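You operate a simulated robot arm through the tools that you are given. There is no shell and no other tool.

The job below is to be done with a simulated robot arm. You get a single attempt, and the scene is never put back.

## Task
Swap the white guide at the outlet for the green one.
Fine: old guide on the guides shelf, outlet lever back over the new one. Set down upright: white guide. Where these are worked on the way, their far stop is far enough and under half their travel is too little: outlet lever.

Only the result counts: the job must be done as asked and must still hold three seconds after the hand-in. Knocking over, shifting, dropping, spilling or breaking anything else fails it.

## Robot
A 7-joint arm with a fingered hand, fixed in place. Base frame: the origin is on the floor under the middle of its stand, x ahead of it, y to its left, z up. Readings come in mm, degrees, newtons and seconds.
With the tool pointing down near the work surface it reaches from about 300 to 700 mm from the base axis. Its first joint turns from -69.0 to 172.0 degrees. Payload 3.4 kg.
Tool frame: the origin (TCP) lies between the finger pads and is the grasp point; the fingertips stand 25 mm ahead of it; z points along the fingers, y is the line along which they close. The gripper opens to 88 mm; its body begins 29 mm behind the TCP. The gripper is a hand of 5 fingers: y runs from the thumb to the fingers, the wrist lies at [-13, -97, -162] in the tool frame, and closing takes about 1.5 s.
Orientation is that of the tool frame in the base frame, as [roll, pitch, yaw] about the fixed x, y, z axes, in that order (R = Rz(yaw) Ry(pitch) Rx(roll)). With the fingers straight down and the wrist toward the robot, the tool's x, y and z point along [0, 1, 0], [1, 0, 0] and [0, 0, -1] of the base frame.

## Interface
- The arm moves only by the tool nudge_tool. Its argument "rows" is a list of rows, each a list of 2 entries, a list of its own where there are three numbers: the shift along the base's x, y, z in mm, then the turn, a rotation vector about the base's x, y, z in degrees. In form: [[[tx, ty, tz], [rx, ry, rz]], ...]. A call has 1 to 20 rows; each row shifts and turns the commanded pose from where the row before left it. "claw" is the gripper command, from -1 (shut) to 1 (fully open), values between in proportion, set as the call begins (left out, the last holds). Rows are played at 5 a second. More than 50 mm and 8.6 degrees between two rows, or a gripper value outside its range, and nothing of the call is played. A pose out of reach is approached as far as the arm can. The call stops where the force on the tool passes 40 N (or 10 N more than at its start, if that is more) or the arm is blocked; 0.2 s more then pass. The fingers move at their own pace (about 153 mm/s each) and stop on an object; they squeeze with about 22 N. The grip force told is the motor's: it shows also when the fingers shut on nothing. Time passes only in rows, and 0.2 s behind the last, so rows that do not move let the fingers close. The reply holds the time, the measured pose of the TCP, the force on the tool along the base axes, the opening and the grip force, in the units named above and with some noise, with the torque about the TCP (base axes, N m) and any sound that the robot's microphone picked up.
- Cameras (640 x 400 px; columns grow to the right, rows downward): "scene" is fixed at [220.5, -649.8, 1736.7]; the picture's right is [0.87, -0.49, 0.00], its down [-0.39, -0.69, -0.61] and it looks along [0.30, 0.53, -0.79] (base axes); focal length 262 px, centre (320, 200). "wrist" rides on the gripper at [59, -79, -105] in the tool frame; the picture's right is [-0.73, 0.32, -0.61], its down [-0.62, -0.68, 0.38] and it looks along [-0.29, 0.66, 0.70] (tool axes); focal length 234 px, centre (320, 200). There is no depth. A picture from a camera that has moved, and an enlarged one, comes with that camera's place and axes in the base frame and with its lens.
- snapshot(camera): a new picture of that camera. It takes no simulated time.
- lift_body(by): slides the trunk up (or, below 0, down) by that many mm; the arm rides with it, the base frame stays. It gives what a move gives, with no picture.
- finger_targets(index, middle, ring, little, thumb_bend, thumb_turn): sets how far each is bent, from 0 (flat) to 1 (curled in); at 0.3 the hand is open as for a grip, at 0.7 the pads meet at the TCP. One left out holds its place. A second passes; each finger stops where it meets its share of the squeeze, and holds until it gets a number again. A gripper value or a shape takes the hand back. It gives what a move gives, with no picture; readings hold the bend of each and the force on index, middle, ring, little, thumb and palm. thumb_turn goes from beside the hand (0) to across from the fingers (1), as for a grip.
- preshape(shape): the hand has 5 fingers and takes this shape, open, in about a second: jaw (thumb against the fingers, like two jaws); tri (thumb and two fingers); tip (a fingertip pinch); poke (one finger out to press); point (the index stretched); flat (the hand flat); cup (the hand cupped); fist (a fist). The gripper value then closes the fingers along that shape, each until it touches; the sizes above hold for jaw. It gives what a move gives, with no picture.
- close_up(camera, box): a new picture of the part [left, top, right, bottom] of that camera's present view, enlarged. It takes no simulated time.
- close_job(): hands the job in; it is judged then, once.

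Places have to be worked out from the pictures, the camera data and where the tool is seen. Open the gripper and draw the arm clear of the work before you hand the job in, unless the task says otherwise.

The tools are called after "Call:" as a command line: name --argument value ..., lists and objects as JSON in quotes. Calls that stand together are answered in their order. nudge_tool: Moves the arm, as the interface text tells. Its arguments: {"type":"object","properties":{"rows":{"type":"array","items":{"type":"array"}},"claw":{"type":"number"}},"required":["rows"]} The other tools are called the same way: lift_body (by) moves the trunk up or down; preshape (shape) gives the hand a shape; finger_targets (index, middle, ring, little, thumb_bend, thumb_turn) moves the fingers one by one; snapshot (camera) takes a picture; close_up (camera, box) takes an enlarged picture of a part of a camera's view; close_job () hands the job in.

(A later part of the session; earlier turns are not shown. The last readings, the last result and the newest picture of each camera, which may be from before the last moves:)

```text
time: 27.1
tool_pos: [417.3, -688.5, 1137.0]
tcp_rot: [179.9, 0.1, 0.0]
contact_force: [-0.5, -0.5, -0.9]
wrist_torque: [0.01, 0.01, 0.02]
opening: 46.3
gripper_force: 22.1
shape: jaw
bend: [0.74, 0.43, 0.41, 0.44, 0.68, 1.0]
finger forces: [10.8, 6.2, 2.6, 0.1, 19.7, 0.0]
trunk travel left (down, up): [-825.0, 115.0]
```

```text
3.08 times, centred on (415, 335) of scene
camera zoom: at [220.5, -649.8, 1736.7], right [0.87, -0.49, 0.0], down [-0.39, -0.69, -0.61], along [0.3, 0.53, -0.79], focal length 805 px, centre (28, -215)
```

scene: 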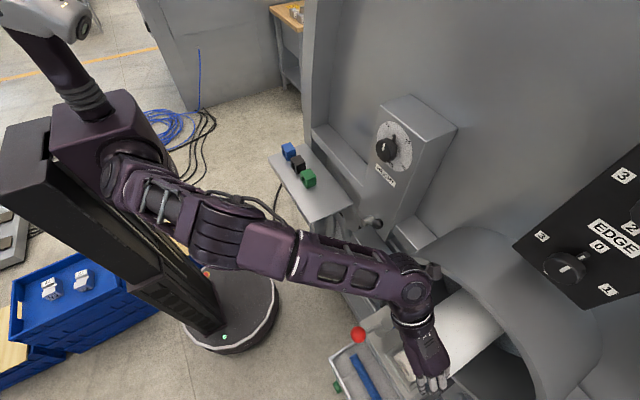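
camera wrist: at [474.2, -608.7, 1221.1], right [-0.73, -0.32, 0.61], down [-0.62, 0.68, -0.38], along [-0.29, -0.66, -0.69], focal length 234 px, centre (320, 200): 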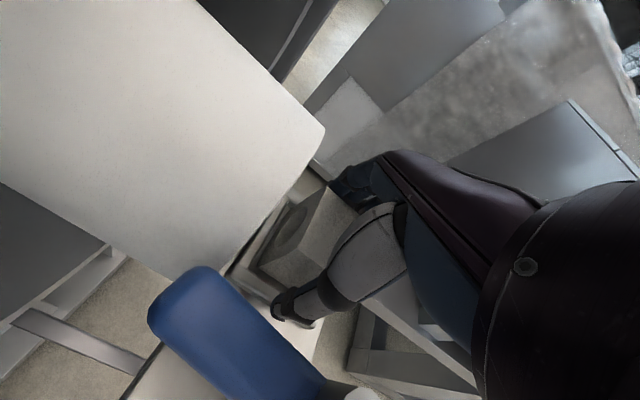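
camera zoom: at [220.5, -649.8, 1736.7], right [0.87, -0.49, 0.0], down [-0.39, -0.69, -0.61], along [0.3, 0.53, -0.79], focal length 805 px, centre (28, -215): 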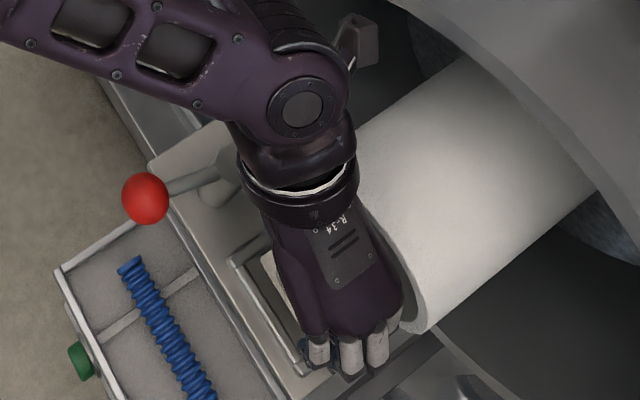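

The guide follows the hand and its weight shows as a small downward force. I'll raise it clear of the post and ball, then carry it toward the robot side on the way to the shelf.

Call:
nudge_tool --rows '[[[0, 0, 20], [0, 0, 0]], [[0, 0, 25], [0, 0, 0]], [[0, 0, 25], [0, 0, 0]], [[0, 0, 25], [0, 0, 0]], [[0, 0, 25], [0, 0, 0]], [[0, 25, 10], [0, 0, 0]], [[0, 30, 0], [0, 0, 0]], [[0, 30, 0], [0, 0, 0]], [[0, 30, 0], [0, 0, 0]], [[0, 30, 0], [0, 0, 0]], [[0, 30, 0], [0, 0, 0]], [[0, 30, 0], [0, 0, 0]], [[0, 0, 0], [0, 0, 0]]]'

Call:
snapshot --camera "scene"

Call:
snapshot --camera "wrist"

```text
time: 29.9
tool_pos: [415.6, -483.6, 1266.3]
tcp_rot: [179.9, 0.1, 0.0]
contact_force: [-0.2, 0.0, -1.1]
wrist_torque: [0.01, 0.03, -0.01]
opening: 46.4
gripper_force: 22.3
shape: jaw
bend: [0.74, 0.43, 0.41, 0.44, 0.68, 1.0]
finger forces: [10.9, 6.2, 2.6, 0.0, 19.8, 0.0]
trunk travel left (down, up): [-825.0, 115.0]
```

```text
taken
```

scene: 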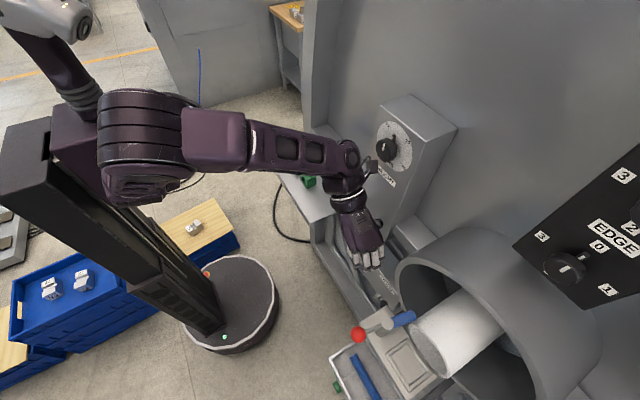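

```text
taken
camera wrist: at [473.3, -403.7, 1371.8], right [-0.73, -0.32, 0.61], down [-0.62, 0.68, -0.38], along [-0.29, -0.66, -0.69], focal length 234 px, centre (320, 200)
```

wrist: 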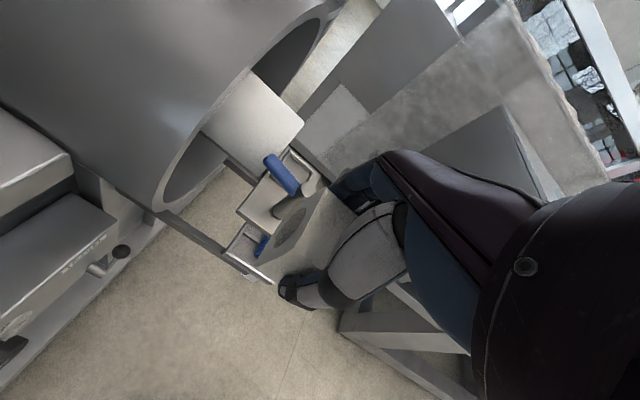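

The carry is stable. I'll continue in +y at x of about 415, staying away from the dial box, and lower toward the shelf area.

Call:
nudge_tool --rows '[[[0, 35, 0], [0, 0, 0]], [[0, 40, -5], [0, 0, 0]], [[0, 40, -10], [0, 0, 0]], [[0, 40, -15], [0, 0, 0]], [[0, 40, -15], [0, 0, 0]], [[0, 40, -15], [0, 0, 0]], [[0, 40, -15], [0, 0, 0]], [[20, 30, -10], [0, 0, 0]], [[20, 20, -10], [0, 0, 0]], [[20, 9, -10], [0, 0, 0]], [[15, 0, 0], [0, 0, 0]], [[0, 0, 0], [0, 0, 0]]]'

Call:
snapshot --camera "scene"

Call:
snapshot --camera "wrist"

```text
time: 32.5
tool_pos: [449.7, -262.4, 1139.7]
tcp_rot: [-179.9, 0.0, 0.0]
contact_force: [0.0, -0.8, -0.7]
wrist_torque: [0.0, -0.02, 0.03]
opening: 46.1
gripper_force: 21.6
shape: jaw
bend: [0.74, 0.43, 0.41, 0.44, 0.68, 1.0]
finger forces: [10.9, 6.1, 2.7, 0.0, 19.6, 0.0]
out of reach, approached as far as the arm can: row 6, 7, 8, 9, 10, 11
trunk travel left (down, up): [-825.0, 115.0]
```

```text
taken
```

scene: 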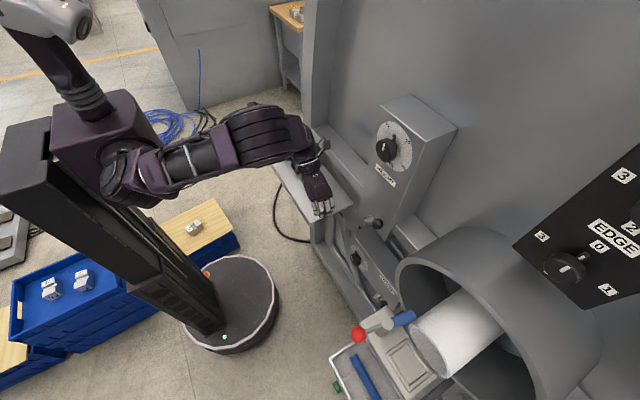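

```text
taken
camera wrist: at [506.8, -182.6, 1244.7], right [-0.73, -0.33, 0.61], down [-0.62, 0.68, -0.38], along [-0.29, -0.66, -0.7], focal length 234 px, centre (320, 200)
```

wrist: 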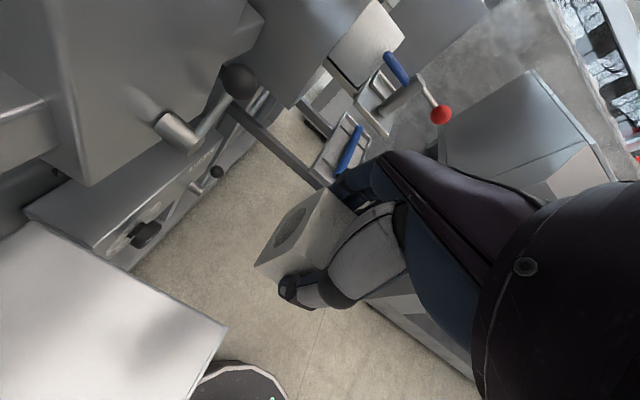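

With yaw 0 the arm cannot come further than y of about -262, so near the shelf the hand must be turned. The white guide's heading on the shelf is free, so I'll turn the hand in small steps and see where it settles.

Call:
nudge_tool --rows '[[[0, 0, 0], [0, 0, 8]], [[0, 0, 0], [0, 0, 8]], [[0, 0, 0], [0, 0, 8]], [[0, 0, 0], [0, 0, 0]]]'

```text
time: 33.5
tool_pos: [450.5, -262.7, 1139.5]
tcp_rot: [180.0, 0.1, 24.1]
contact_force: [-0.1, -0.2, -0.5]
wrist_torque: [-0.02, 0.03, 0.0]
opening: 46.2
gripper_force: 22.1
shape: jaw
bend: [0.74, 0.43, 0.41, 0.44, 0.68, 1.0]
finger forces: [10.9, 6.3, 2.7, 0.0, 19.6, 0.0]
trunk travel left (down, up): [-825.0, 115.0]
```

The commanded pose settled at the reached one and the yaw is now 24. I'll continue turning to about 72 while moving over the free end of the shelf.

Call:
nudge_tool --rows '[[[6.5, 18, 0], [0, 0, 8]], [[6.5, 18, 0], [0, 0, 8]], [[6.5, 18, -5], [0, 0, 8]], [[6.5, 18, -5], [0, 0, 8]], [[6.5, 18, -10], [0, 0, 8]], [[6.5, 18, -10], [0, 0, 8]], [[0, 0, 0], [0, 0, 0]]]'

Call:
snapshot --camera "scene"

Call:
snapshot --camera "wrist"

```text
time: 35.1
tool_pos: [488.1, -154.2, 1110.0]
tcp_rot: [180.0, 0.2, 72.1]
contact_force: [-0.3, 1.0, -0.4]
wrist_torque: [-0.01, 0.01, -0.03]
opening: 46.3
gripper_force: 21.8
shape: jaw
bend: [0.74, 0.43, 0.41, 0.44, 0.68, 1.0]
finger forces: [10.9, 6.1, 2.7, 0.1, 19.7, 0.0]
trunk travel left (down, up): [-825.0, 115.0]
```

```text
taken
```

scene: 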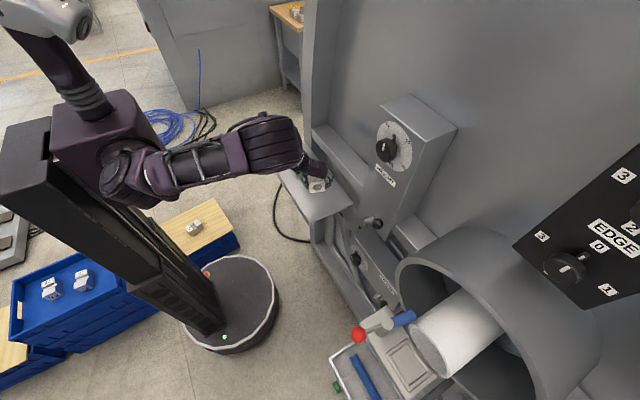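

```text
taken
camera wrist: at [430.0, -73.7, 1214.7], right [0.08, -0.79, 0.61], down [-0.84, -0.38, -0.38], along [0.54, -0.48, -0.69], focal length 234 px, centre (320, 200)
```

wrist: 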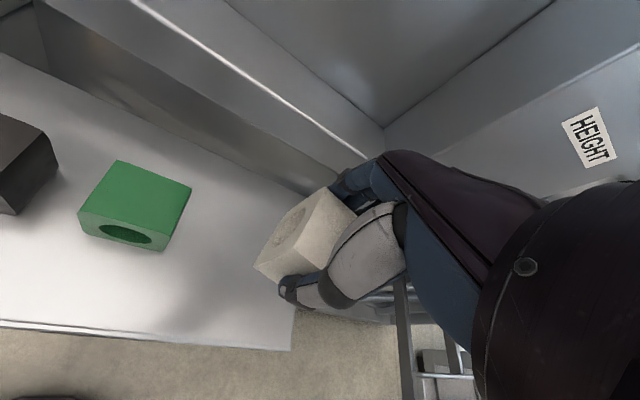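

Green is now close in the wrist view, and the white guide hangs over the shelf's right part. I'll enlarge both regions to measure the shelf height and positions before lowering.

Call:
close_up --camera "wrist" --box '[60, 140, 220, 260]'

Call:
close_up --camera "wrist" --box '[200, 160, 440, 350]'

Call:
close_up --camera "scene" --box '[270, 130, 370, 230]'

```text
3.33 times, centred on (140, 200) of wrist
camera zoom: at [430.0, -73.7, 1214.7], right [0.08, -0.79, 0.61], down [-0.84, -0.38, -0.38], along [0.54, -0.48, -0.69], focal length 781 px, centre (920, 200)
```

zoom: 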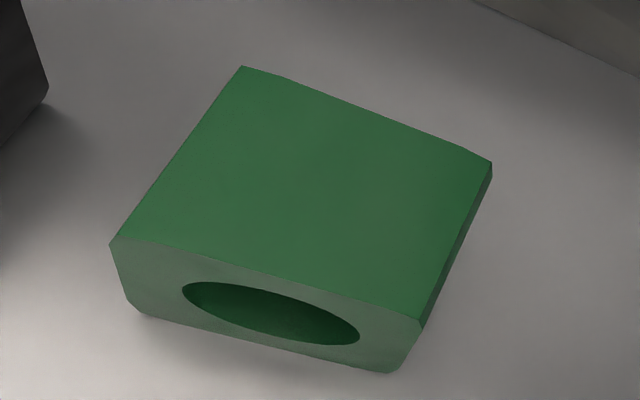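

```text
2.11 times, centred on (320, 255) of wrist
camera zoom: at [430.0, -73.7, 1214.7], right [0.08, -0.79, 0.61], down [-0.84, -0.38, -0.38], along [0.54, -0.48, -0.69], focal length 493 px, centre (320, 84)
```

zoom: 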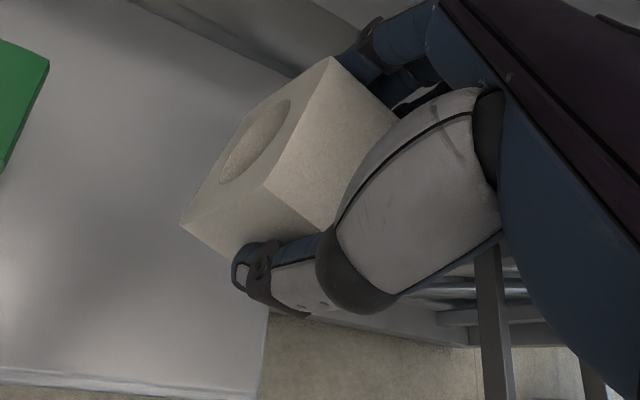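

```text
4.00 times, centred on (320, 180) of scene
camera zoom: at [220.5, -649.8, 1736.7], right [0.87, -0.49, 0.0], down [-0.39, -0.69, -0.61], along [0.3, 0.53, -0.79], focal length 1046 px, centre (320, 280)
```

zoom: 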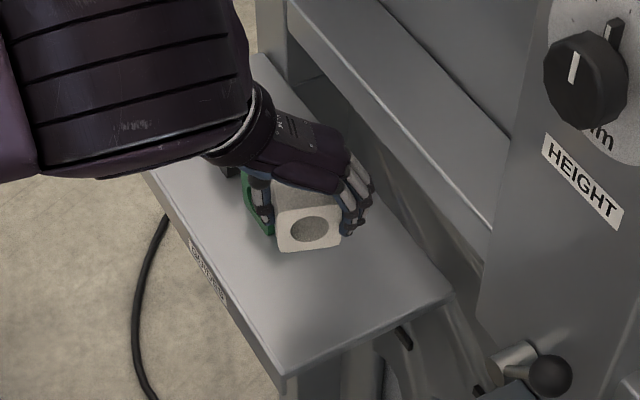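

Green measures about 41 x 48.5 x 47 mm, centred at (507, -54). The shelf is at z of about 983 and the white guide's bottom is roughly 40 mm below the TCP. I'll turn to yaw 90, go to (488, -180) and descend close to the shelf.

Call:
nudge_tool --rows '[[[0, -9, 0], [0, 0, 6]], [[0, -9, 0], [0, 0, 6]], [[0, -8, 0], [0, 0, 6]], [[0, 0, -20], [0, 0, 0]], [[0, 0, -20], [0, 0, 0]], [[0, 0, -15], [0, 0, 0]], [[0, 0, -10], [0, 0, 0]], [[0, 0, -7], [0, 0, 0]], [[0, 0, 0], [0, 0, 0]]]'

Call:
close_up --camera "wrist" --box '[200, 160, 440, 350]'

Call:
close_up --camera "scene" --box '[270, 130, 370, 230]'

```text
time: 37.1
tool_pos: [488.3, -181.8, 1039.6]
tcp_rot: [179.9, 0.2, 89.9]
contact_force: [-0.6, -0.6, -0.6]
wrist_torque: [0.02, 0.01, 0.0]
opening: 46.2
gripper_force: 21.6
shape: jaw
bend: [0.74, 0.43, 0.41, 0.44, 0.68, 1.0]
finger forces: [10.9, 6.2, 2.8, 0.1, 19.5, 0.1]
trunk travel left (down, up): [-825.0, 115.0]
```

```text
2.11 times, centred on (320, 255) of wrist
camera zoom: at [409.2, -123.1, 1144.4], right [0.32, -0.73, 0.61], down [-0.68, -0.62, -0.38], along [0.66, -0.29, -0.69], focal length 493 px, centre (320, 84)
```

zoom: 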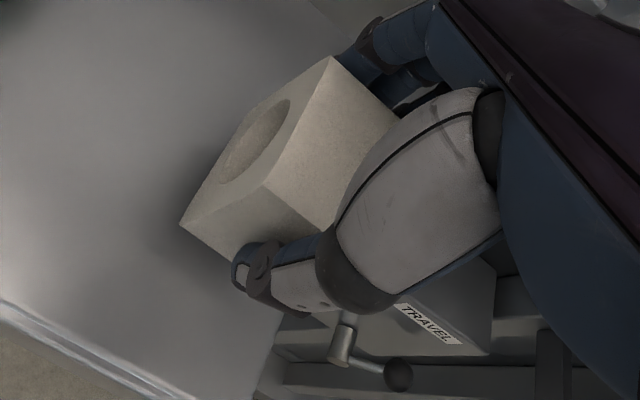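

```text
4.00 times, centred on (320, 180) of scene
camera zoom: at [220.5, -649.8, 1736.7], right [0.87, -0.49, 0.0], down [-0.39, -0.69, -0.61], along [0.3, 0.53, -0.79], focal length 1046 px, centre (320, 280)
```

zoom: 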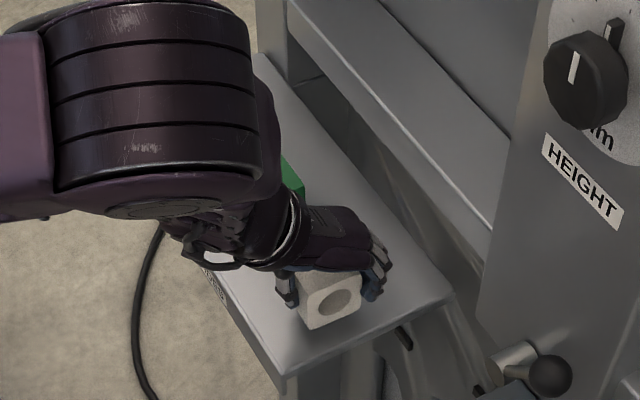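

The shadow is closing in under the guide. I'll lower in 2 mm steps and read the force.

Call:
nudge_tool --rows '[[[0, 4, -2], [0, 0, 0]], [[0, 0, -2], [0, 0, 0]], [[0, 0, -2], [0, 0, 0]], [[0, 0, -2], [0, 0, 0]], [[0, 0, -2], [0, 0, 0]], [[0, 0, 0], [0, 0, 0]]]'

Call:
close_up --camera "wrist" --box '[200, 200, 340, 320]'

```text
time: 38.5
tool_pos: [487.0, -181.9, 1040.2]
tcp_rot: [179.8, 0.1, 90.0]
contact_force: [0.5, 0.5, -0.6]
wrist_torque: [-0.02, 0.01, 0.01]
opening: 46.1
gripper_force: 21.7
shape: jaw
bend: [0.74, 0.43, 0.41, 0.44, 0.68, 1.0]
finger forces: [10.9, 6.2, 2.7, 0.0, 19.6, 0.0]
out of reach, approached as far as the arm can: row 1, 3, 5
trunk travel left (down, up): [-825.0, 115.0]
```

```text
3.33 times, centred on (270, 260) of wrist
camera zoom: at [407.7, -122.3, 1144.3], right [0.32, -0.73, 0.61], down [-0.68, -0.62, -0.38], along [0.66, -0.29, -0.69], focal length 781 px, centre (487, 0)
```

zoom: 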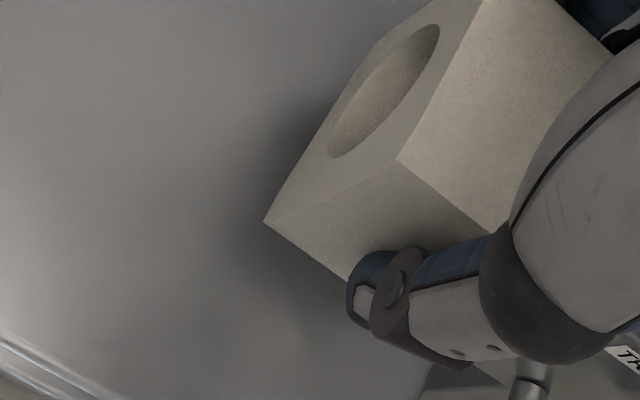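

The arm can't go lower at this trunk height. I'll raise the hand, then lower the trunk so the arm works in a better posture.

Call:
nudge_tool --rows '[[[0, 0, 25], [0, 0, 0]], [[0, 0, 25], [0, 0, 0]], [[0, 0, 25], [0, 0, 0]], [[0, 0, 25], [0, 0, 0]], [[0, 0, 0], [0, 0, 0]]]'

Call:
lift_body --by -80

```text
time: 39.7
tool_pos: [486.8, -181.0, 1138.5]
tcp_rot: [-179.9, 0.1, 90.0]
contact_force: [-0.1, 0.6, -1.1]
wrist_torque: [0.01, 0.02, -0.02]
opening: 45.9
gripper_force: 21.8
shape: jaw
bend: [0.74, 0.43, 0.41, 0.44, 0.68, 1.0]
finger forces: [10.9, 6.1, 2.8, 0.1, 19.6, 0.0]
trunk travel left (down, up): [-825.0, 115.0]
```

```text
time: 40.9
tool_pos: [488.0, -181.6, 1060.1]
tcp_rot: [180.0, 0.1, 90.0]
contact_force: [0.5, 1.0, -1.2]
wrist_torque: [0.03, -0.01, 0.01]
opening: 46.3
gripper_force: 22.1
shape: jaw
bend: [0.74, 0.43, 0.41, 0.44, 0.68, 1.0]
finger forces: [10.9, 6.1, 2.8, 0.0, 19.7, 0.0]
trunk travel left (down, up): [-745.0, 195.0]
```

The trunk lowered and the guide is still held at z 1060. I'll repeat once more to gain margin for low work.

Call:
nudge_tool --rows '[[[0, 0, 25], [0, 0, 0]], [[0, 0, 25], [0, 0, 0]], [[0, 0, 25], [0, 0, 0]], [[0, 0, 0], [0, 0, 0]]]'

Call:
lift_body --by -80

Call:
snapshot --camera "scene"

```text
time: 41.9
tool_pos: [487.8, -180.8, 1133.4]
tcp_rot: [180.0, 0.2, 90.0]
contact_force: [-0.9, -1.0, -0.2]
wrist_torque: [0.01, 0.0, 0.03]
opening: 46.2
gripper_force: 21.8
shape: jaw
bend: [0.74, 0.44, 0.41, 0.44, 0.68, 1.0]
finger forces: [11.0, 6.2, 2.8, 0.0, 19.6, 0.1]
trunk travel left (down, up): [-745.0, 195.0]
```

```text
time: 43.0
tool_pos: [487.2, -180.8, 1052.2]
tcp_rot: [180.0, 0.1, 90.0]
contact_force: [-0.1, 0.1, -0.8]
wrist_torque: [0.02, 0.0, -0.03]
opening: 46.2
gripper_force: 22.0
shape: jaw
bend: [0.74, 0.44, 0.41, 0.44, 0.68, 1.0]
finger forces: [10.9, 6.1, 2.7, 0.0, 19.5, 0.0]
trunk travel left (down, up): [-665.0, 275.0]
```

```text
taken
```

scene: 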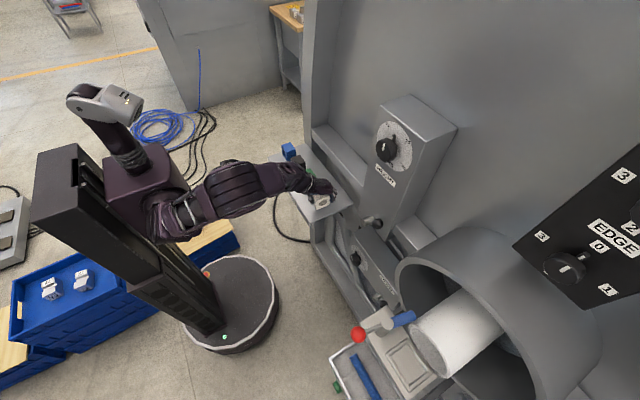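

Now z is 1052 with a better posture. I'll descend in small steps with +4 mm in y until the shelf is felt.

Call:
nudge_tool --rows '[[[0, 4, -5], [0, 0, 0]], [[0, 0, -5], [0, 0, 0]], [[0, 0, -4], [0, 0, 0]], [[0, 0, -3], [0, 0, 0]], [[0, 0, -2], [0, 0, 0]], [[0, 0, -2], [0, 0, 0]], [[0, 0, 0], [0, 0, 0]]]'

Call:
close_up --camera "wrist" --box '[200, 160, 440, 350]'

```text
time: 44.6
tool_pos: [486.5, -176.7, 1033.4]
tcp_rot: [179.9, 0.0, 90.0]
contact_force: [-0.5, 0.3, -0.9]
wrist_torque: [0.0, 0.0, 0.01]
opening: 46.2
gripper_force: 22.2
shape: jaw
bend: [0.74, 0.44, 0.41, 0.44, 0.68, 1.0]
finger forces: [10.9, 6.2, 2.8, 0.1, 19.6, 0.0]
trunk travel left (down, up): [-665.0, 275.0]
```

```text
2.11 times, centred on (320, 255) of wrist
camera zoom: at [407.5, -116.9, 1138.0], right [0.32, -0.73, 0.61], down [-0.68, -0.62, -0.38], along [0.66, -0.29, -0.69], focal length 493 px, centre (320, 84)
```

zoom: 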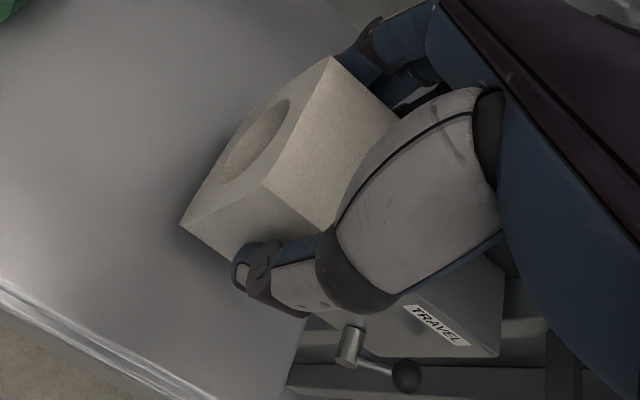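

Still no contact at 1033, but the shadow is tight to the guide. I continue in 1.5 mm steps.

Call:
nudge_tool --rows '[[[0, 0, -1.5], [0, 0, 0]], [[0, 0, -1.5], [0, 0, 0]], [[0, 0, -1.5], [0, 0, 0]], [[0, 0, -1.5], [0, 0, 0]], [[0, 0, 0], [0, 0, 0]]]'

```text
time: 45.8
tool_pos: [488.1, -178.5, 1027.2]
tcp_rot: [179.9, 0.1, 90.0]
contact_force: [-0.8, 0.1, -1.2]
wrist_torque: [0.01, 0.01, 0.0]
opening: 46.3
gripper_force: 21.7
shape: jaw
bend: [0.74, 0.44, 0.41, 0.44, 0.68, 1.0]
finger forces: [10.9, 6.2, 2.8, 0.1, 19.6, 0.0]
trunk travel left (down, up): [-665.0, 275.0]
```

No contact yet at 1027. I'll keep stepping down by 1.5 mm.

Call:
nudge_tool --rows '[[[0, 0, -1.5], [0, 0, 0]], [[0, 0, -1.5], [0, 0, 0]], [[0, 0, 0], [0, 0, 0]]]'

Call:
close_up --camera "wrist" --box '[200, 200, 340, 320]'

Call:
close_up --camera "scene" --box '[290, 160, 370, 220]'

```text
time: 46.6
tool_pos: [488.4, -176.8, 1024.3]
tcp_rot: [179.9, 0.2, 90.1]
contact_force: [-1.0, -0.2, -0.3]
wrist_torque: [-0.03, 0.0, 0.04]
opening: 46.2
gripper_force: 22.1
shape: jaw
bend: [0.74, 0.44, 0.41, 0.44, 0.68, 1.0]
finger forces: [10.8, 6.1, 2.8, 0.0, 19.6, 0.0]
trunk travel left (down, up): [-665.0, 275.0]
```

```text
3.33 times, centred on (270, 260) of wrist
camera zoom: at [407.6, -117.4, 1128.8], right [0.32, -0.73, 0.61], down [-0.68, -0.62, -0.38], along [0.66, -0.29, -0.69], focal length 781 px, centre (487, 0)
```

zoom: 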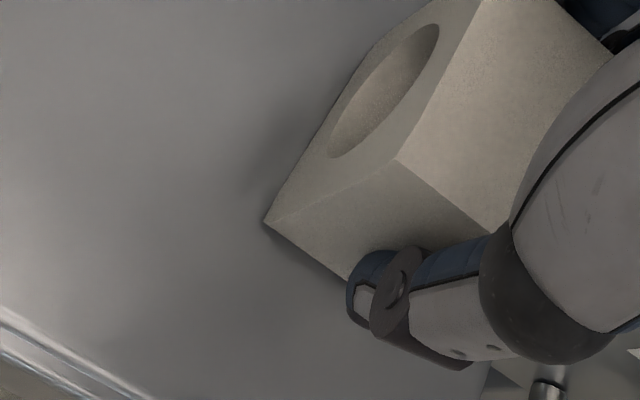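

```text
6.67 times, centred on (330, 190) of scene
camera zoom: at [220.5, -649.8, 1736.7], right [0.87, -0.49, 0.0], down [-0.39, -0.69, -0.61], along [0.3, 0.53, -0.79], focal length 1744 px, centre (253, 267)
```

zoom: 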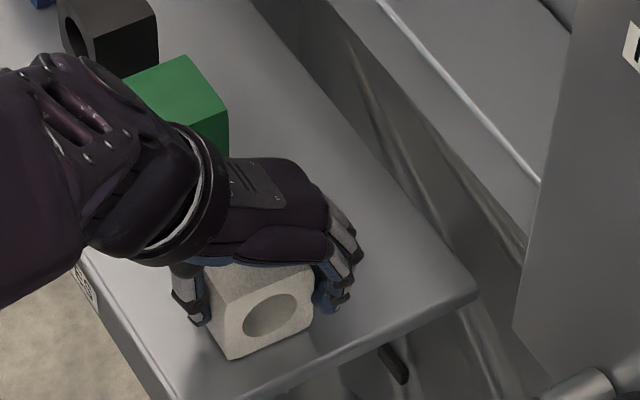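

The gap under the guide is nearly gone. A few more 1 mm steps.

Call:
nudge_tool --rows '[[[0, 0, -1], [0, 0, 0]], [[0, 0, -1], [0, 0, 0]], [[0, 0, -1], [0, 0, 0]], [[0, 0, 0], [0, 0, 0]]]'

```text
time: 47.6
tool_pos: [488.0, -175.6, 1022.0]
tcp_rot: [179.7, 0.2, 90.0]
contact_force: [3.1, -0.9, 8.9]
wrist_torque: [-0.02, -0.09, 0.02]
opening: 46.3
gripper_force: 22.2
shape: jaw
bend: [0.74, 0.43, 0.41, 0.44, 0.68, 1.0]
finger forces: [12.0, 7.1, 3.4, 0.1, 20.2, 0.0]
trunk travel left (down, up): [-665.0, 275.0]
```

The guide has touched down (9 N upward at TCP z 1022). I'll open the jaws in place to release it.

Call:
nudge_tool --rows '[[[0, 0, 0.5], [0, 0, 0]], [[0, 0, 0], [0, 0, 0]], [[0, 0, 0], [0, 0, 0]], [[0, 0, 0], [0, 0, 0]]]' --claw 0.5

Call:
close_up --camera "wrist" --box '[200, 140, 440, 340]'

```text
time: 48.6
tool_pos: [488.0, -176.7, 1021.0]
tcp_rot: [-180.0, 0.1, 90.0]
contact_force: [0.4, 0.6, 0.0]
wrist_torque: [0.0, 0.01, 0.02]
opening: 65.6
gripper_force: 0.0
shape: jaw
bend: [0.27, 0.36, 0.33, 0.34, 0.54, 0.99]
finger forces: [0.0, 0.0, 0.1, 0.1, 0.1, 0.1]
trunk travel left (down, up): [-665.0, 275.0]
```

```text
2.00 times, centred on (320, 240) of wrist
camera zoom: at [407.9, -117.7, 1125.8], right [0.32, -0.73, 0.61], down [-0.68, -0.62, -0.38], along [0.66, -0.29, -0.69], focal length 468 px, centre (320, 120)
```

zoom: 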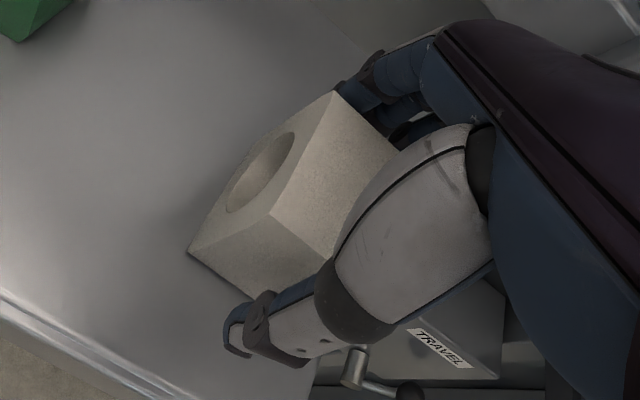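

The white guide stands on its own and the jaws are clear. I'll lift straight up.

Call:
nudge_tool --rows '[[[0, 0, 8], [0, 0, 0]], [[0, 0, 15], [0, 0, 0]], [[0, 0, 20], [0, 0, 0]], [[0, 0, 25], [0, 0, 0]], [[0, 0, 30], [0, 0, 0]], [[0, 0, 30], [0, 0, 0]], [[0, 0, 0], [0, 0, 0]]]'

Call:
snapshot --camera "wrist"

Call:
close_up --camera "scene" --box '[270, 130, 370, 230]'

```text
time: 50.2
tool_pos: [488.7, -176.3, 1147.9]
tcp_rot: [179.8, 0.1, 90.1]
contact_force: [0.0, 0.1, 1.0]
wrist_torque: [0.02, 0.03, 0.0]
opening: 66.0
gripper_force: 0.0
shape: jaw
bend: [0.27, 0.36, 0.33, 0.34, 0.54, 0.99]
finger forces: [0.1, 0.0, 0.0, 0.0, 0.1, 0.0]
trunk travel left (down, up): [-665.0, 275.0]
```

```text
taken
camera wrist: at [408.5, -117.2, 1253.1], right [0.32, -0.73, 0.61], down [-0.68, -0.62, -0.38], along [0.66, -0.29, -0.69], focal length 234 px, centre (320, 200)
```

wrist: 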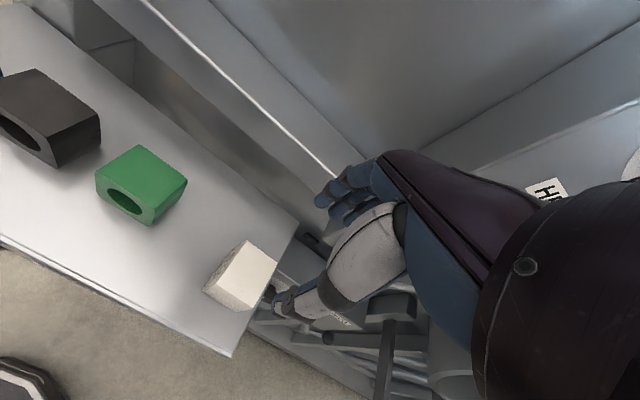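

```text
4.00 times, centred on (320, 180) of scene
camera zoom: at [220.5, -649.8, 1736.7], right [0.87, -0.49, 0.0], down [-0.39, -0.69, -0.61], along [0.3, 0.53, -0.79], focal length 1046 px, centre (320, 280)
```

zoom: 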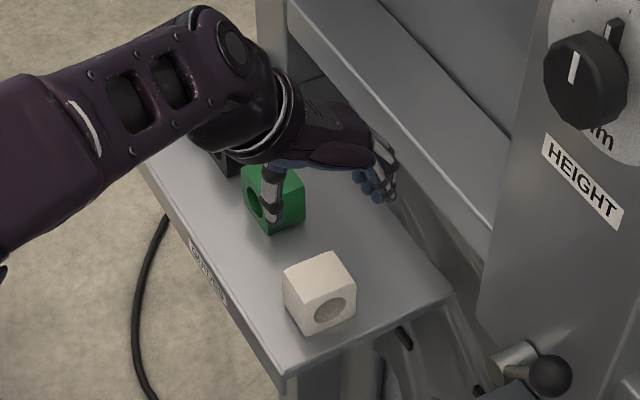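

White is standing upright at about (488, -177). Now I'll move above green at (507, -54) and test how far the yaw can turn toward 0 with the lowered trunk.

Call:
nudge_tool --rows '[[[6, 40, 0], [0, 0, -8]], [[6, 40, 0], [0, 0, -8]], [[6, 42, 0], [0, 0, -8]], [[0, 0, 0], [0, 0, -8]], [[0, 0, 0], [0, 0, -8]], [[0, 0, 0], [0, 0, -8]], [[0, 0, 0], [0, 0, -8]], [[0, 0, 0], [0, 0, -8]], [[0, 0, 0], [0, 0, -8]], [[0, 0, 0], [0, 0, -8]], [[0, 0, 0], [0, 0, -8]], [[0, 0, 0], [0, 0, 0]]]'

Call:
snapshot --camera "scene"

```text
time: 52.8
tool_pos: [437.6, -289.0, 1084.8]
tcp_rot: [-179.7, -0.1, 2.0]
contact_force: [0.0, -0.5, 0.3]
wrist_torque: [-0.02, -0.01, 0.03]
opening: 66.0
gripper_force: 0.0
shape: jaw
bend: [0.27, 0.36, 0.33, 0.34, 0.54, 0.99]
finger forces: [0.0, 0.0, 0.0, 0.0, 0.0, 0.0]
out of reach, approached as far as the arm can: row 3, 4, 5, 6, 7, 8, 9, 10, 11
trunk travel left (down, up): [-665.0, 275.0]
```

```text
taken
```

scene: 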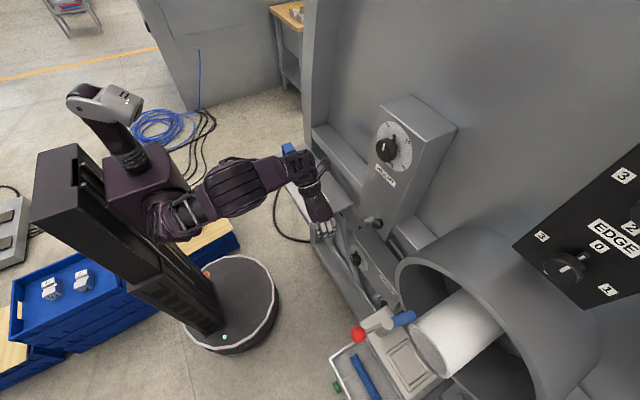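

The arm drifted away as the yaw got out of reach, so I must not force that. I'll check that the white and green guides are undisturbed.

Call:
close_up --camera "scene" --box '[270, 130, 370, 230]'

Call:
close_up --camera "scene" --box '[20, 60, 360, 270]'

```text
4.00 times, centred on (320, 180) of scene
camera zoom: at [220.5, -649.8, 1736.7], right [0.87, -0.49, 0.0], down [-0.39, -0.69, -0.61], along [0.3, 0.53, -0.79], focal length 1046 px, centre (320, 280)
```

zoom: 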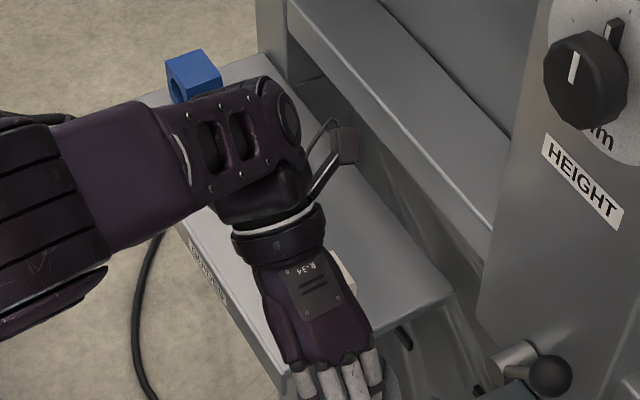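

```text
1.88 times, centred on (190, 165) of scene
camera zoom: at [220.5, -649.8, 1736.7], right [0.87, -0.49, 0.0], down [-0.39, -0.69, -0.61], along [0.3, 0.53, -0.79], focal length 492 px, centre (565, 266)
```

zoom: 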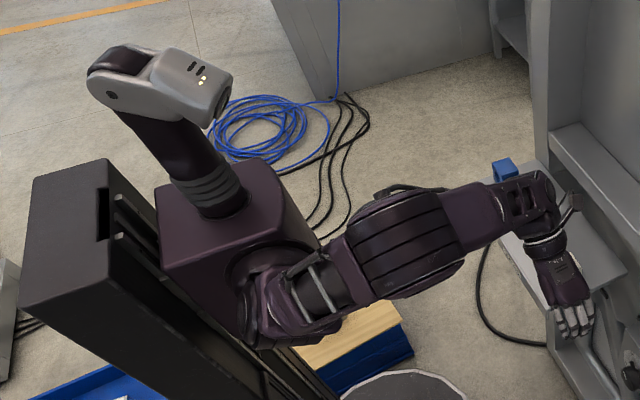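

The guides look undisturbed as far as they're visible. I'll rise first. Then I'll try tilting the hand about the closing axis, fingers pointing forward and down, so that the y-closing grasp becomes natural at the shelf.

Call:
nudge_tool --rows '[[[-10, -10, 25], [0, 0, 0]], [[-10, -10, 25], [0, 0, 0]], [[0, 0, 20], [0, 0, -2]], [[0, 0, 0], [0, -7.5, 0]], [[0, 0, 0], [0, -7.5, 0]], [[0, 0, 0], [0, -7.5, 0]], [[0, 0, 0], [0, -7.5, 0]], [[0, 0, 0], [0, 0, 0]]]'

Call:
snapshot --camera "scene"

Call:
snapshot --camera "wrist"

```text
time: 54.6
tool_pos: [411.6, -324.5, 1139.6]
tcp_rot: [179.9, -30.0, 0.0]
contact_force: [0.2, -0.2, -0.9]
wrist_torque: [0.02, -0.02, 0.02]
opening: 65.8
gripper_force: 0.1
shape: jaw
bend: [0.27, 0.36, 0.33, 0.34, 0.54, 0.99]
finger forces: [0.0, 0.0, 0.1, 0.0, 0.0, 0.0]
out of reach, approached as far as the arm can: row 2, 3
trunk travel left (down, up): [-665.0, 275.0]
```

```text
taken
```

scene: 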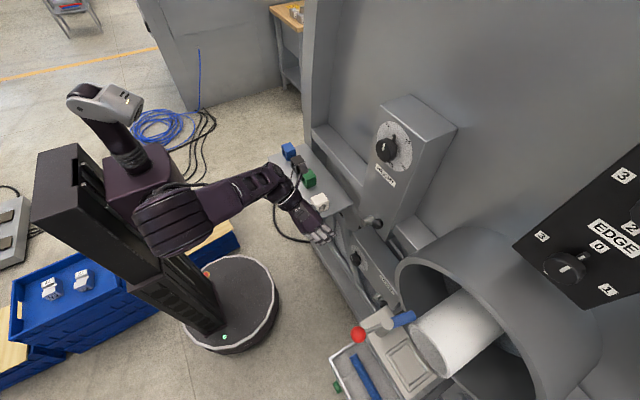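

```text
taken
camera wrist: at [409.3, -244.9, 1260.5], right [-0.93, -0.32, 0.16], down [-0.35, 0.68, -0.64], along [0.1, -0.66, -0.75], focal length 234 px, centre (320, 200)
```

wrist: 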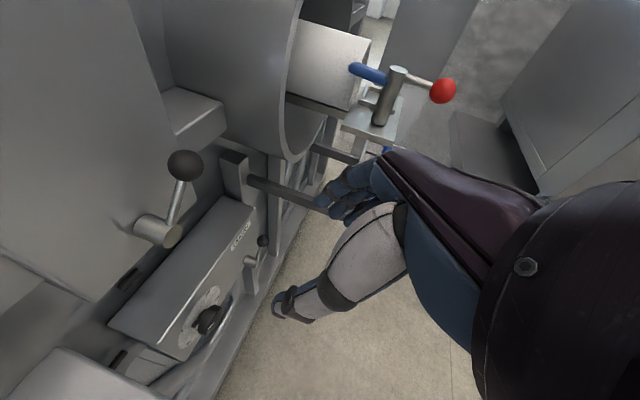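

All four guides stand correctly on the shelf. With a 30° tilt the pose is comfortable, so I'll move toward green in short steps and watch the reach flags.

Call:
nudge_tool --rows '[[[8, 30, 0], [0, 0, 0]], [[8, 30, 0], [0, 0, 0]], [[8, 30, 0], [0, 0, 0]], [[8, 30, 0], [0, 0, 0]]]'

```text
time: 55.6
tool_pos: [437.2, -238.3, 1139.0]
tcp_rot: [-179.8, -30.0, 0.0]
contact_force: [0.4, 0.3, 0.5]
wrist_torque: [0.03, -0.01, 0.01]
opening: 65.8
gripper_force: 0.1
shape: jaw
bend: [0.27, 0.36, 0.33, 0.34, 0.54, 0.99]
finger forces: [0.0, 0.0, 0.0, 0.1, 0.0, 0.0]
out of reach, approached as far as the arm can: row 3, 4
trunk travel left (down, up): [-665.0, 275.0]
```

At this trunk height the limit with a 30° tilt is y of about -238. A higher trunk gave more yaw range before, so I'll raise the trunk back up and try again from there.

Call:
lift_body --by 160

Call:
nudge_tool --rows '[[[0, 0, -30], [0, 0, 0]], [[0, 0, -30], [0, 0, 0]], [[0, 0, -30], [0, 0, 0]], [[0, 0, -30], [0, 0, 0]], [[0, 0, -30], [0, 0, 0]], [[10, 25, 0], [0, 0, 0]], [[10, 25, 0], [0, 0, 0]]]'

```text
time: 57.5
tool_pos: [436.9, -238.3, 1300.1]
tcp_rot: [-179.8, -30.0, -0.1]
contact_force: [0.6, -0.6, 0.5]
wrist_torque: [-0.01, -0.03, -0.02]
opening: 65.7
gripper_force: 0.0
shape: jaw
bend: [0.27, 0.36, 0.33, 0.34, 0.54, 0.99]
finger forces: [0.0, 0.1, 0.0, 0.0, 0.0, 0.0]
trunk travel left (down, up): [-825.0, 115.0]
```

```text
time: 59.1
tool_pos: [465.7, -241.9, 1153.5]
tcp_rot: [-179.4, -29.7, 0.2]
contact_force: [0.2, -0.2, 0.7]
wrist_torque: [0.0, 0.0, -0.01]
opening: 65.8
gripper_force: 0.0
shape: jaw
bend: [0.27, 0.36, 0.33, 0.34, 0.54, 0.99]
finger forces: [0.0, 0.0, 0.1, 0.0, 0.0, 0.1]
out of reach, approached as far as the arm can: row 4, 5, 6, 7
trunk travel left (down, up): [-825.0, 115.0]
```

Same limit near y of -240 with yaw 0. I'll now test an intermediate yaw of 24 with the tilt, further toward the green guide, while staying high.

Call:
nudge_tool --rows '[[[0, 0, 0], [0, 0, 8]], [[0, 0, 0], [0, 0, 8]], [[0, 0, 0], [0, 0, 8]], [[0, 25, 0], [0, 0, 0]], [[0, 25, 0], [0, 0, 0]], [[0, 25, 0], [0, 0, 0]]]'

```text
time: 60.5
tool_pos: [465.9, -165.6, 1155.7]
tcp_rot: [-179.5, -30.0, 23.9]
contact_force: [-0.1, 0.0, 0.6]
wrist_torque: [0.02, 0.0, 0.02]
opening: 66.0
gripper_force: 0.1
shape: jaw
bend: [0.27, 0.36, 0.33, 0.34, 0.54, 0.99]
finger forces: [0.0, 0.0, 0.1, 0.1, 0.1, 0.0]
trunk travel left (down, up): [-825.0, 115.0]
```

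Yaw 24 with tilt works at (466, -166). I'll continue toward y of about -100 in short steps.

Call:
nudge_tool --rows '[[[0, 20, 0], [0, 0, 0]], [[0, 20, 0], [0, 0, 0]], [[0, 20, 0], [0, 0, 0]]]'

```text
time: 61.3
tool_pos: [482.1, -159.5, 1165.6]
tcp_rot: [-179.5, -29.9, 23.9]
contact_force: [0.8, 0.1, -0.5]
wrist_torque: [-0.02, 0.0, 0.0]
opening: 65.9
gripper_force: 0.0
shape: jaw
bend: [0.27, 0.36, 0.33, 0.34, 0.54, 0.99]
finger forces: [0.0, 0.1, 0.0, 0.0, 0.0, 0.0]
out of reach, approached as far as the arm can: row 1, 2, 3
trunk travel left (down, up): [-825.0, 115.0]
```

The limit with the tilt comes from the wrist getting too close to the body. A better idea is to hold green across its hole faces with yaw 90 and the hand tilted about x, fingers down and toward -y, which should suit both the shelf and the outlet. I'll first undo this tilt and turn to yaw 90.

Call:
nudge_tool --rows '[[[-10, -15, 8], [-3.05, 6.85, 0]], [[-10, -15, 8], [-3.05, 6.85, 0]], [[-10, -15, 8], [-3.05, 6.85, 0]], [[-10, -15, 8], [-3.05, 6.85, 0]], [[0, 0, 0], [0, 0, 8.25]], [[0, 0, 0], [0, 0, 8.25]], [[0, 0, 0], [0, 0, 8.25]], [[0, 0, 0], [0, 0, 8.25]], [[0, 0, 0], [0, 0, 8.25]], [[0, 0, 0], [0, 0, 8.25]], [[0, 0, 0], [0, 0, 8.25]], [[0, 0, 0], [0, 0, 8.25]], [[0, 0, 0], [0, 0, 0]]]'

```text
time: 64.1
tool_pos: [441.4, -218.4, 1196.8]
tcp_rot: [-179.7, 0.0, 90.2]
contact_force: [-1.0, 0.2, 0.5]
wrist_torque: [-0.01, 0.0, 0.0]
opening: 65.5
gripper_force: 0.0
shape: jaw
bend: [0.27, 0.36, 0.33, 0.34, 0.54, 0.99]
finger forces: [0.0, 0.0, 0.1, 0.0, 0.0, 0.0]
trunk travel left (down, up): [-825.0, 115.0]
```

Yaw 90 is fine here. Now I'll tilt by -35° about x and move toward the outlet at height to rehearse with the empty hand.

Call:
nudge_tool --rows '[[[0, 0, 5], [-7, 0, 0]], [[0, 0, 5], [-7, 0, 0]], [[0, 0, 10], [-7, 0, 0]], [[0, 0, 10], [-7, 0, 0]], [[0, 0, 10], [-7, 0, 0]], [[-5, -45, 5], [0, 0, 0]], [[-5, -45, 5], [0, 0, 0]], [[-5, -45, 5], [0, 0, 0]], [[-5, -45, 5], [0, 0, 0]], [[0, 0, 0], [0, 0, 0]]]'

```text
time: 66.3
tool_pos: [423.6, -398.9, 1258.2]
tcp_rot: [-179.7, 35.2, 90.1]
contact_force: [0.1, 0.6, -0.8]
wrist_torque: [-0.04, 0.02, 0.02]
opening: 66.0
gripper_force: 0.0
shape: jaw
bend: [0.27, 0.36, 0.33, 0.34, 0.54, 0.99]
finger forces: [0.0, 0.0, 0.1, 0.0, 0.0, 0.1]
trunk travel left (down, up): [-825.0, 115.0]
```

The tilted pose carries well. I'll continue in -y toward the outlet at the same height in short steps.

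Call:
nudge_tool --rows '[[[0, -40, 0], [0, 0, 0]], [[0, -40, 0], [0, 0, 0]], [[-2, -40, 0], [0, 0, 0]], [[-2, -40, 0], [0, 0, 0]]]'

Call:
nudge_tool --rows '[[[-2, -40, 0], [0, 0, 0]], [[-2, -40, 0], [0, 0, 0]]]'

```text
time: 67.3
tool_pos: [416.8, -564.0, 1257.5]
tcp_rot: [-179.7, 35.1, 90.1]
contact_force: [-0.8, -0.1, 0.1]
wrist_torque: [0.03, 0.02, -0.04]
opening: 65.8
gripper_force: 0.0
shape: jaw
bend: [0.27, 0.36, 0.33, 0.34, 0.54, 0.99]
finger forces: [0.1, 0.0, 0.0, 0.0, 0.1, 0.0]
trunk travel left (down, up): [-825.0, 115.0]
```

```text
time: 67.9
tool_pos: [419.1, -638.1, 1260.2]
tcp_rot: [-179.6, 35.4, 90.0]
contact_force: [1.5, 0.4, 0.3]
wrist_torque: [-0.05, 0.04, -0.05]
opening: 66.1
gripper_force: 0.1
shape: jaw
bend: [0.27, 0.35, 0.33, 0.34, 0.54, 0.99]
finger forces: [0.0, 0.1, 0.0, 0.0, 0.0, 0.1]
trunk travel left (down, up): [-825.0, 115.0]
```

Still reachable at y -638. I'll go over the pocket at y -680 and lower to z 1190, then look.

Call:
nudge_tool --rows '[[[-2, -25, -10], [0, 0, 0]], [[-1, -17, -20], [0, 0, 0]], [[0, 0, -20], [0, 0, 0]], [[0, 0, -20], [0, 0, 0]], [[0, 0, 0], [0, 0, 0]]]'

Call:
snapshot --camera "wrist"

Call:
snapshot --camera "scene"

```text
time: 69.1
tool_pos: [411.6, -681.8, 1188.2]
tcp_rot: [-179.8, 35.2, 90.0]
contact_force: [0.3, 1.0, -0.2]
wrist_torque: [-0.01, -0.01, -0.03]
opening: 65.9
gripper_force: 0.0
shape: jaw
bend: [0.27, 0.35, 0.33, 0.34, 0.54, 0.99]
finger forces: [0.0, 0.0, 0.1, 0.1, 0.1, 0.0]
trunk travel left (down, up): [-825.0, 115.0]
```

```text
taken
camera wrist: at [331.6, -571.7, 1241.5], right [0.33, -0.25, 0.91], down [-0.68, -0.73, 0.05], along [0.65, -0.64, -0.41], focal length 234 px, centre (320, 200)
```

wrist: 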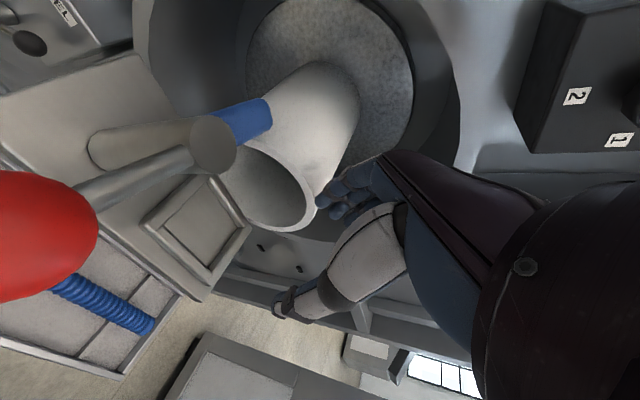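

```text
taken
```

scene: 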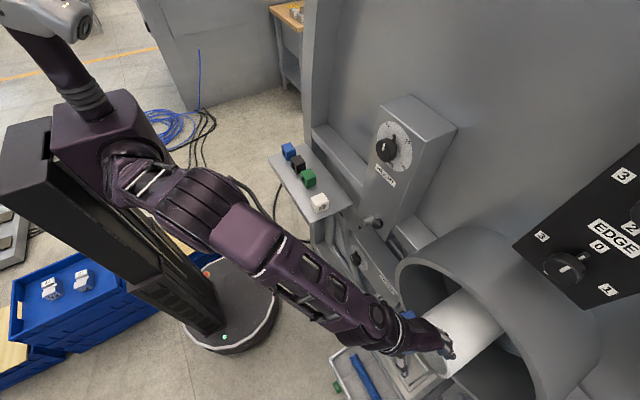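

The tilted pose reaches the outlet, but the wrist's camera bracket comes close to the red ball at 35° tilt. I'll rise, reduce the tilt to about 20°, narrow the jaw to about 50 mm for clearance to the pipe, and look again.

Call:
nudge_tool --rows '[[[0, 0, 20], [0, 0, 0]], [[0, 0, 20], [7.5, 0, 0]], [[0, 0, 0], [7.5, 0, 0]], [[2, -4, 0], [0, 0, 0]], [[0, 0, 0], [0, 0, 0]]]' --claw 0.14

Call:
snapshot --camera "wrist"

Call:
close_up --camera "scene" --box '[340, 260, 500, 400]'

```text
time: 70.3
tool_pos: [412.9, -685.2, 1227.9]
tcp_rot: [-179.8, 20.0, 90.1]
contact_force: [0.1, 0.4, -0.8]
wrist_torque: [-0.02, 0.01, 0.03]
opening: 50.6
gripper_force: 0.0
shape: jaw
bend: [0.74, 0.42, 0.38, 0.44, 0.66, 1.0]
finger forces: [0.1, 0.0, 0.0, 0.0, 0.0, 0.1]
trunk travel left (down, up): [-825.0, 115.0]
```

```text
taken
camera wrist: at [333.1, -593.6, 1306.4], right [0.33, -0.47, 0.82], down [-0.68, -0.72, -0.14], along [0.65, -0.51, -0.56], focal length 234 px, centre (320, 200)
```

wrist: 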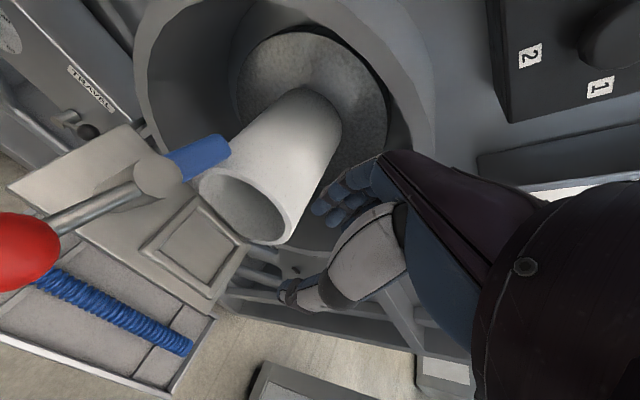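

```text
2.86 times, centred on (420, 330) of scene
camera zoom: at [220.5, -649.8, 1736.7], right [0.87, -0.49, 0.0], down [-0.39, -0.69, -0.61], along [0.3, 0.53, -0.79], focal length 747 px, centre (34, -171)
```

zoom: 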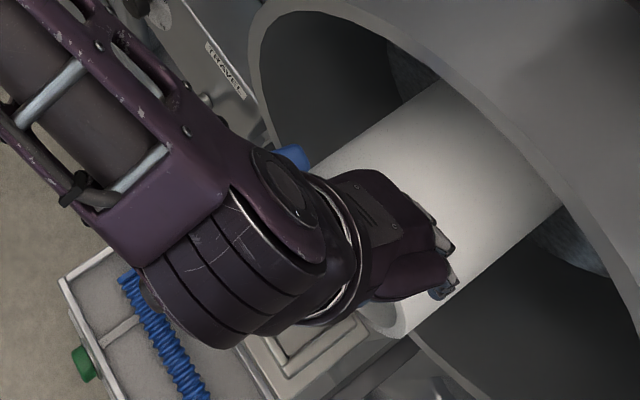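

The jaw's finger joints reach out about 48 mm on the +x side, so clearance to the pipe end matters. I'll enlarge the pipe end and pocket in this view to measure the gap.

Call:
close_up --camera "wrist" --box '[130, 110, 330, 300]'

Call:
close_up --camera "wrist" --box '[270, 130, 430, 330]'

```text
2.11 times, centred on (230, 205) of wrist
camera zoom: at [333.1, -593.6, 1306.4], right [0.33, -0.47, 0.82], down [-0.68, -0.72, -0.14], along [0.65, -0.51, -0.56], focal length 493 px, centre (510, 190)
```

zoom: 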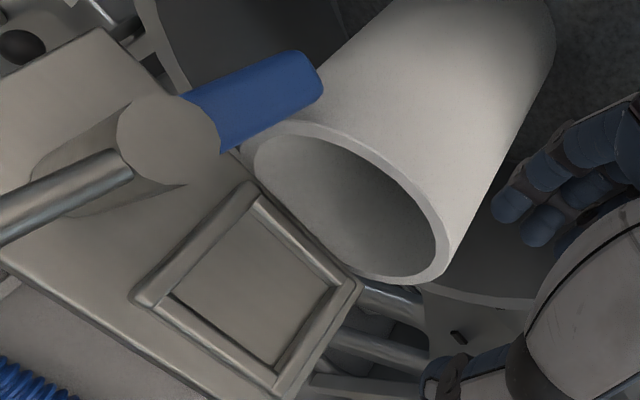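

```text
2.00 times, centred on (350, 230) of wrist
camera zoom: at [333.1, -593.6, 1306.4], right [0.33, -0.47, 0.82], down [-0.68, -0.72, -0.14], along [0.65, -0.51, -0.56], focal length 468 px, centre (260, 140)
```

zoom: 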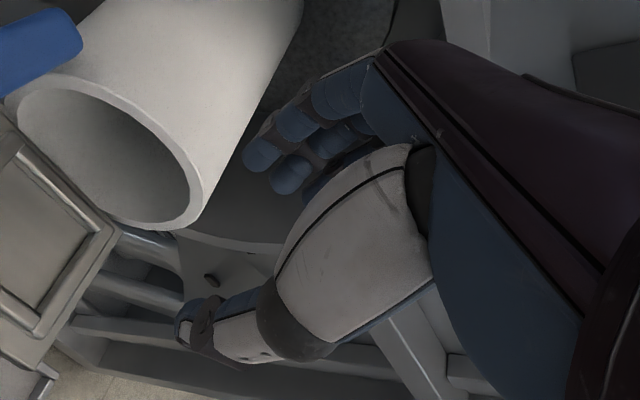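

The pocket is centred near (416, -690) with about 5 mm clearance all round. The pipe end is only about 27 mm from the guide, so the fingers can't sit on the +x side there, and green must be held across its flat faces as white was. My plan is to turn green by about 40° on the shelf with a tilted yaw-90 grasp, then regrasp it across the flat faces. I'll head back to the shelf.

Call:
nudge_tool --rows '[[[0, 10, 25], [0, 0, 0]], [[0, 40, 10], [0, 0, 0]], [[0, 40, 0], [-4, 0, 0]], [[0, 40, 0], [-4, 0, 0]], [[0, 40, 0], [-4, 0, 0]], [[0, 40, 0], [-4, 0, 0]], [[2, 40, 0], [0, 0, 0]], [[2, 40, 0], [0, 0, 0]], [[2, 40, -5], [0, 0, 0]], [[3, 40, -10], [0, 0, 0]], [[5, 40, -15], [0, 0, 0]], [[5, 40, -15], [0, 0, 0]], [[0, 0, 0], [0, 0, 0]]]' --claw 0.5

```text
time: 73.1
tool_pos: [431.2, -235.1, 1214.5]
tcp_rot: [-179.8, 36.0, 89.9]
contact_force: [-0.4, 0.4, -0.4]
wrist_torque: [-0.02, -0.02, -0.02]
opening: 66.0
gripper_force: 0.1
shape: jaw
bend: [0.27, 0.36, 0.33, 0.34, 0.54, 0.99]
finger forces: [0.0, 0.0, 0.0, 0.1, 0.1, 0.1]
trunk travel left (down, up): [-825.0, 115.0]
```

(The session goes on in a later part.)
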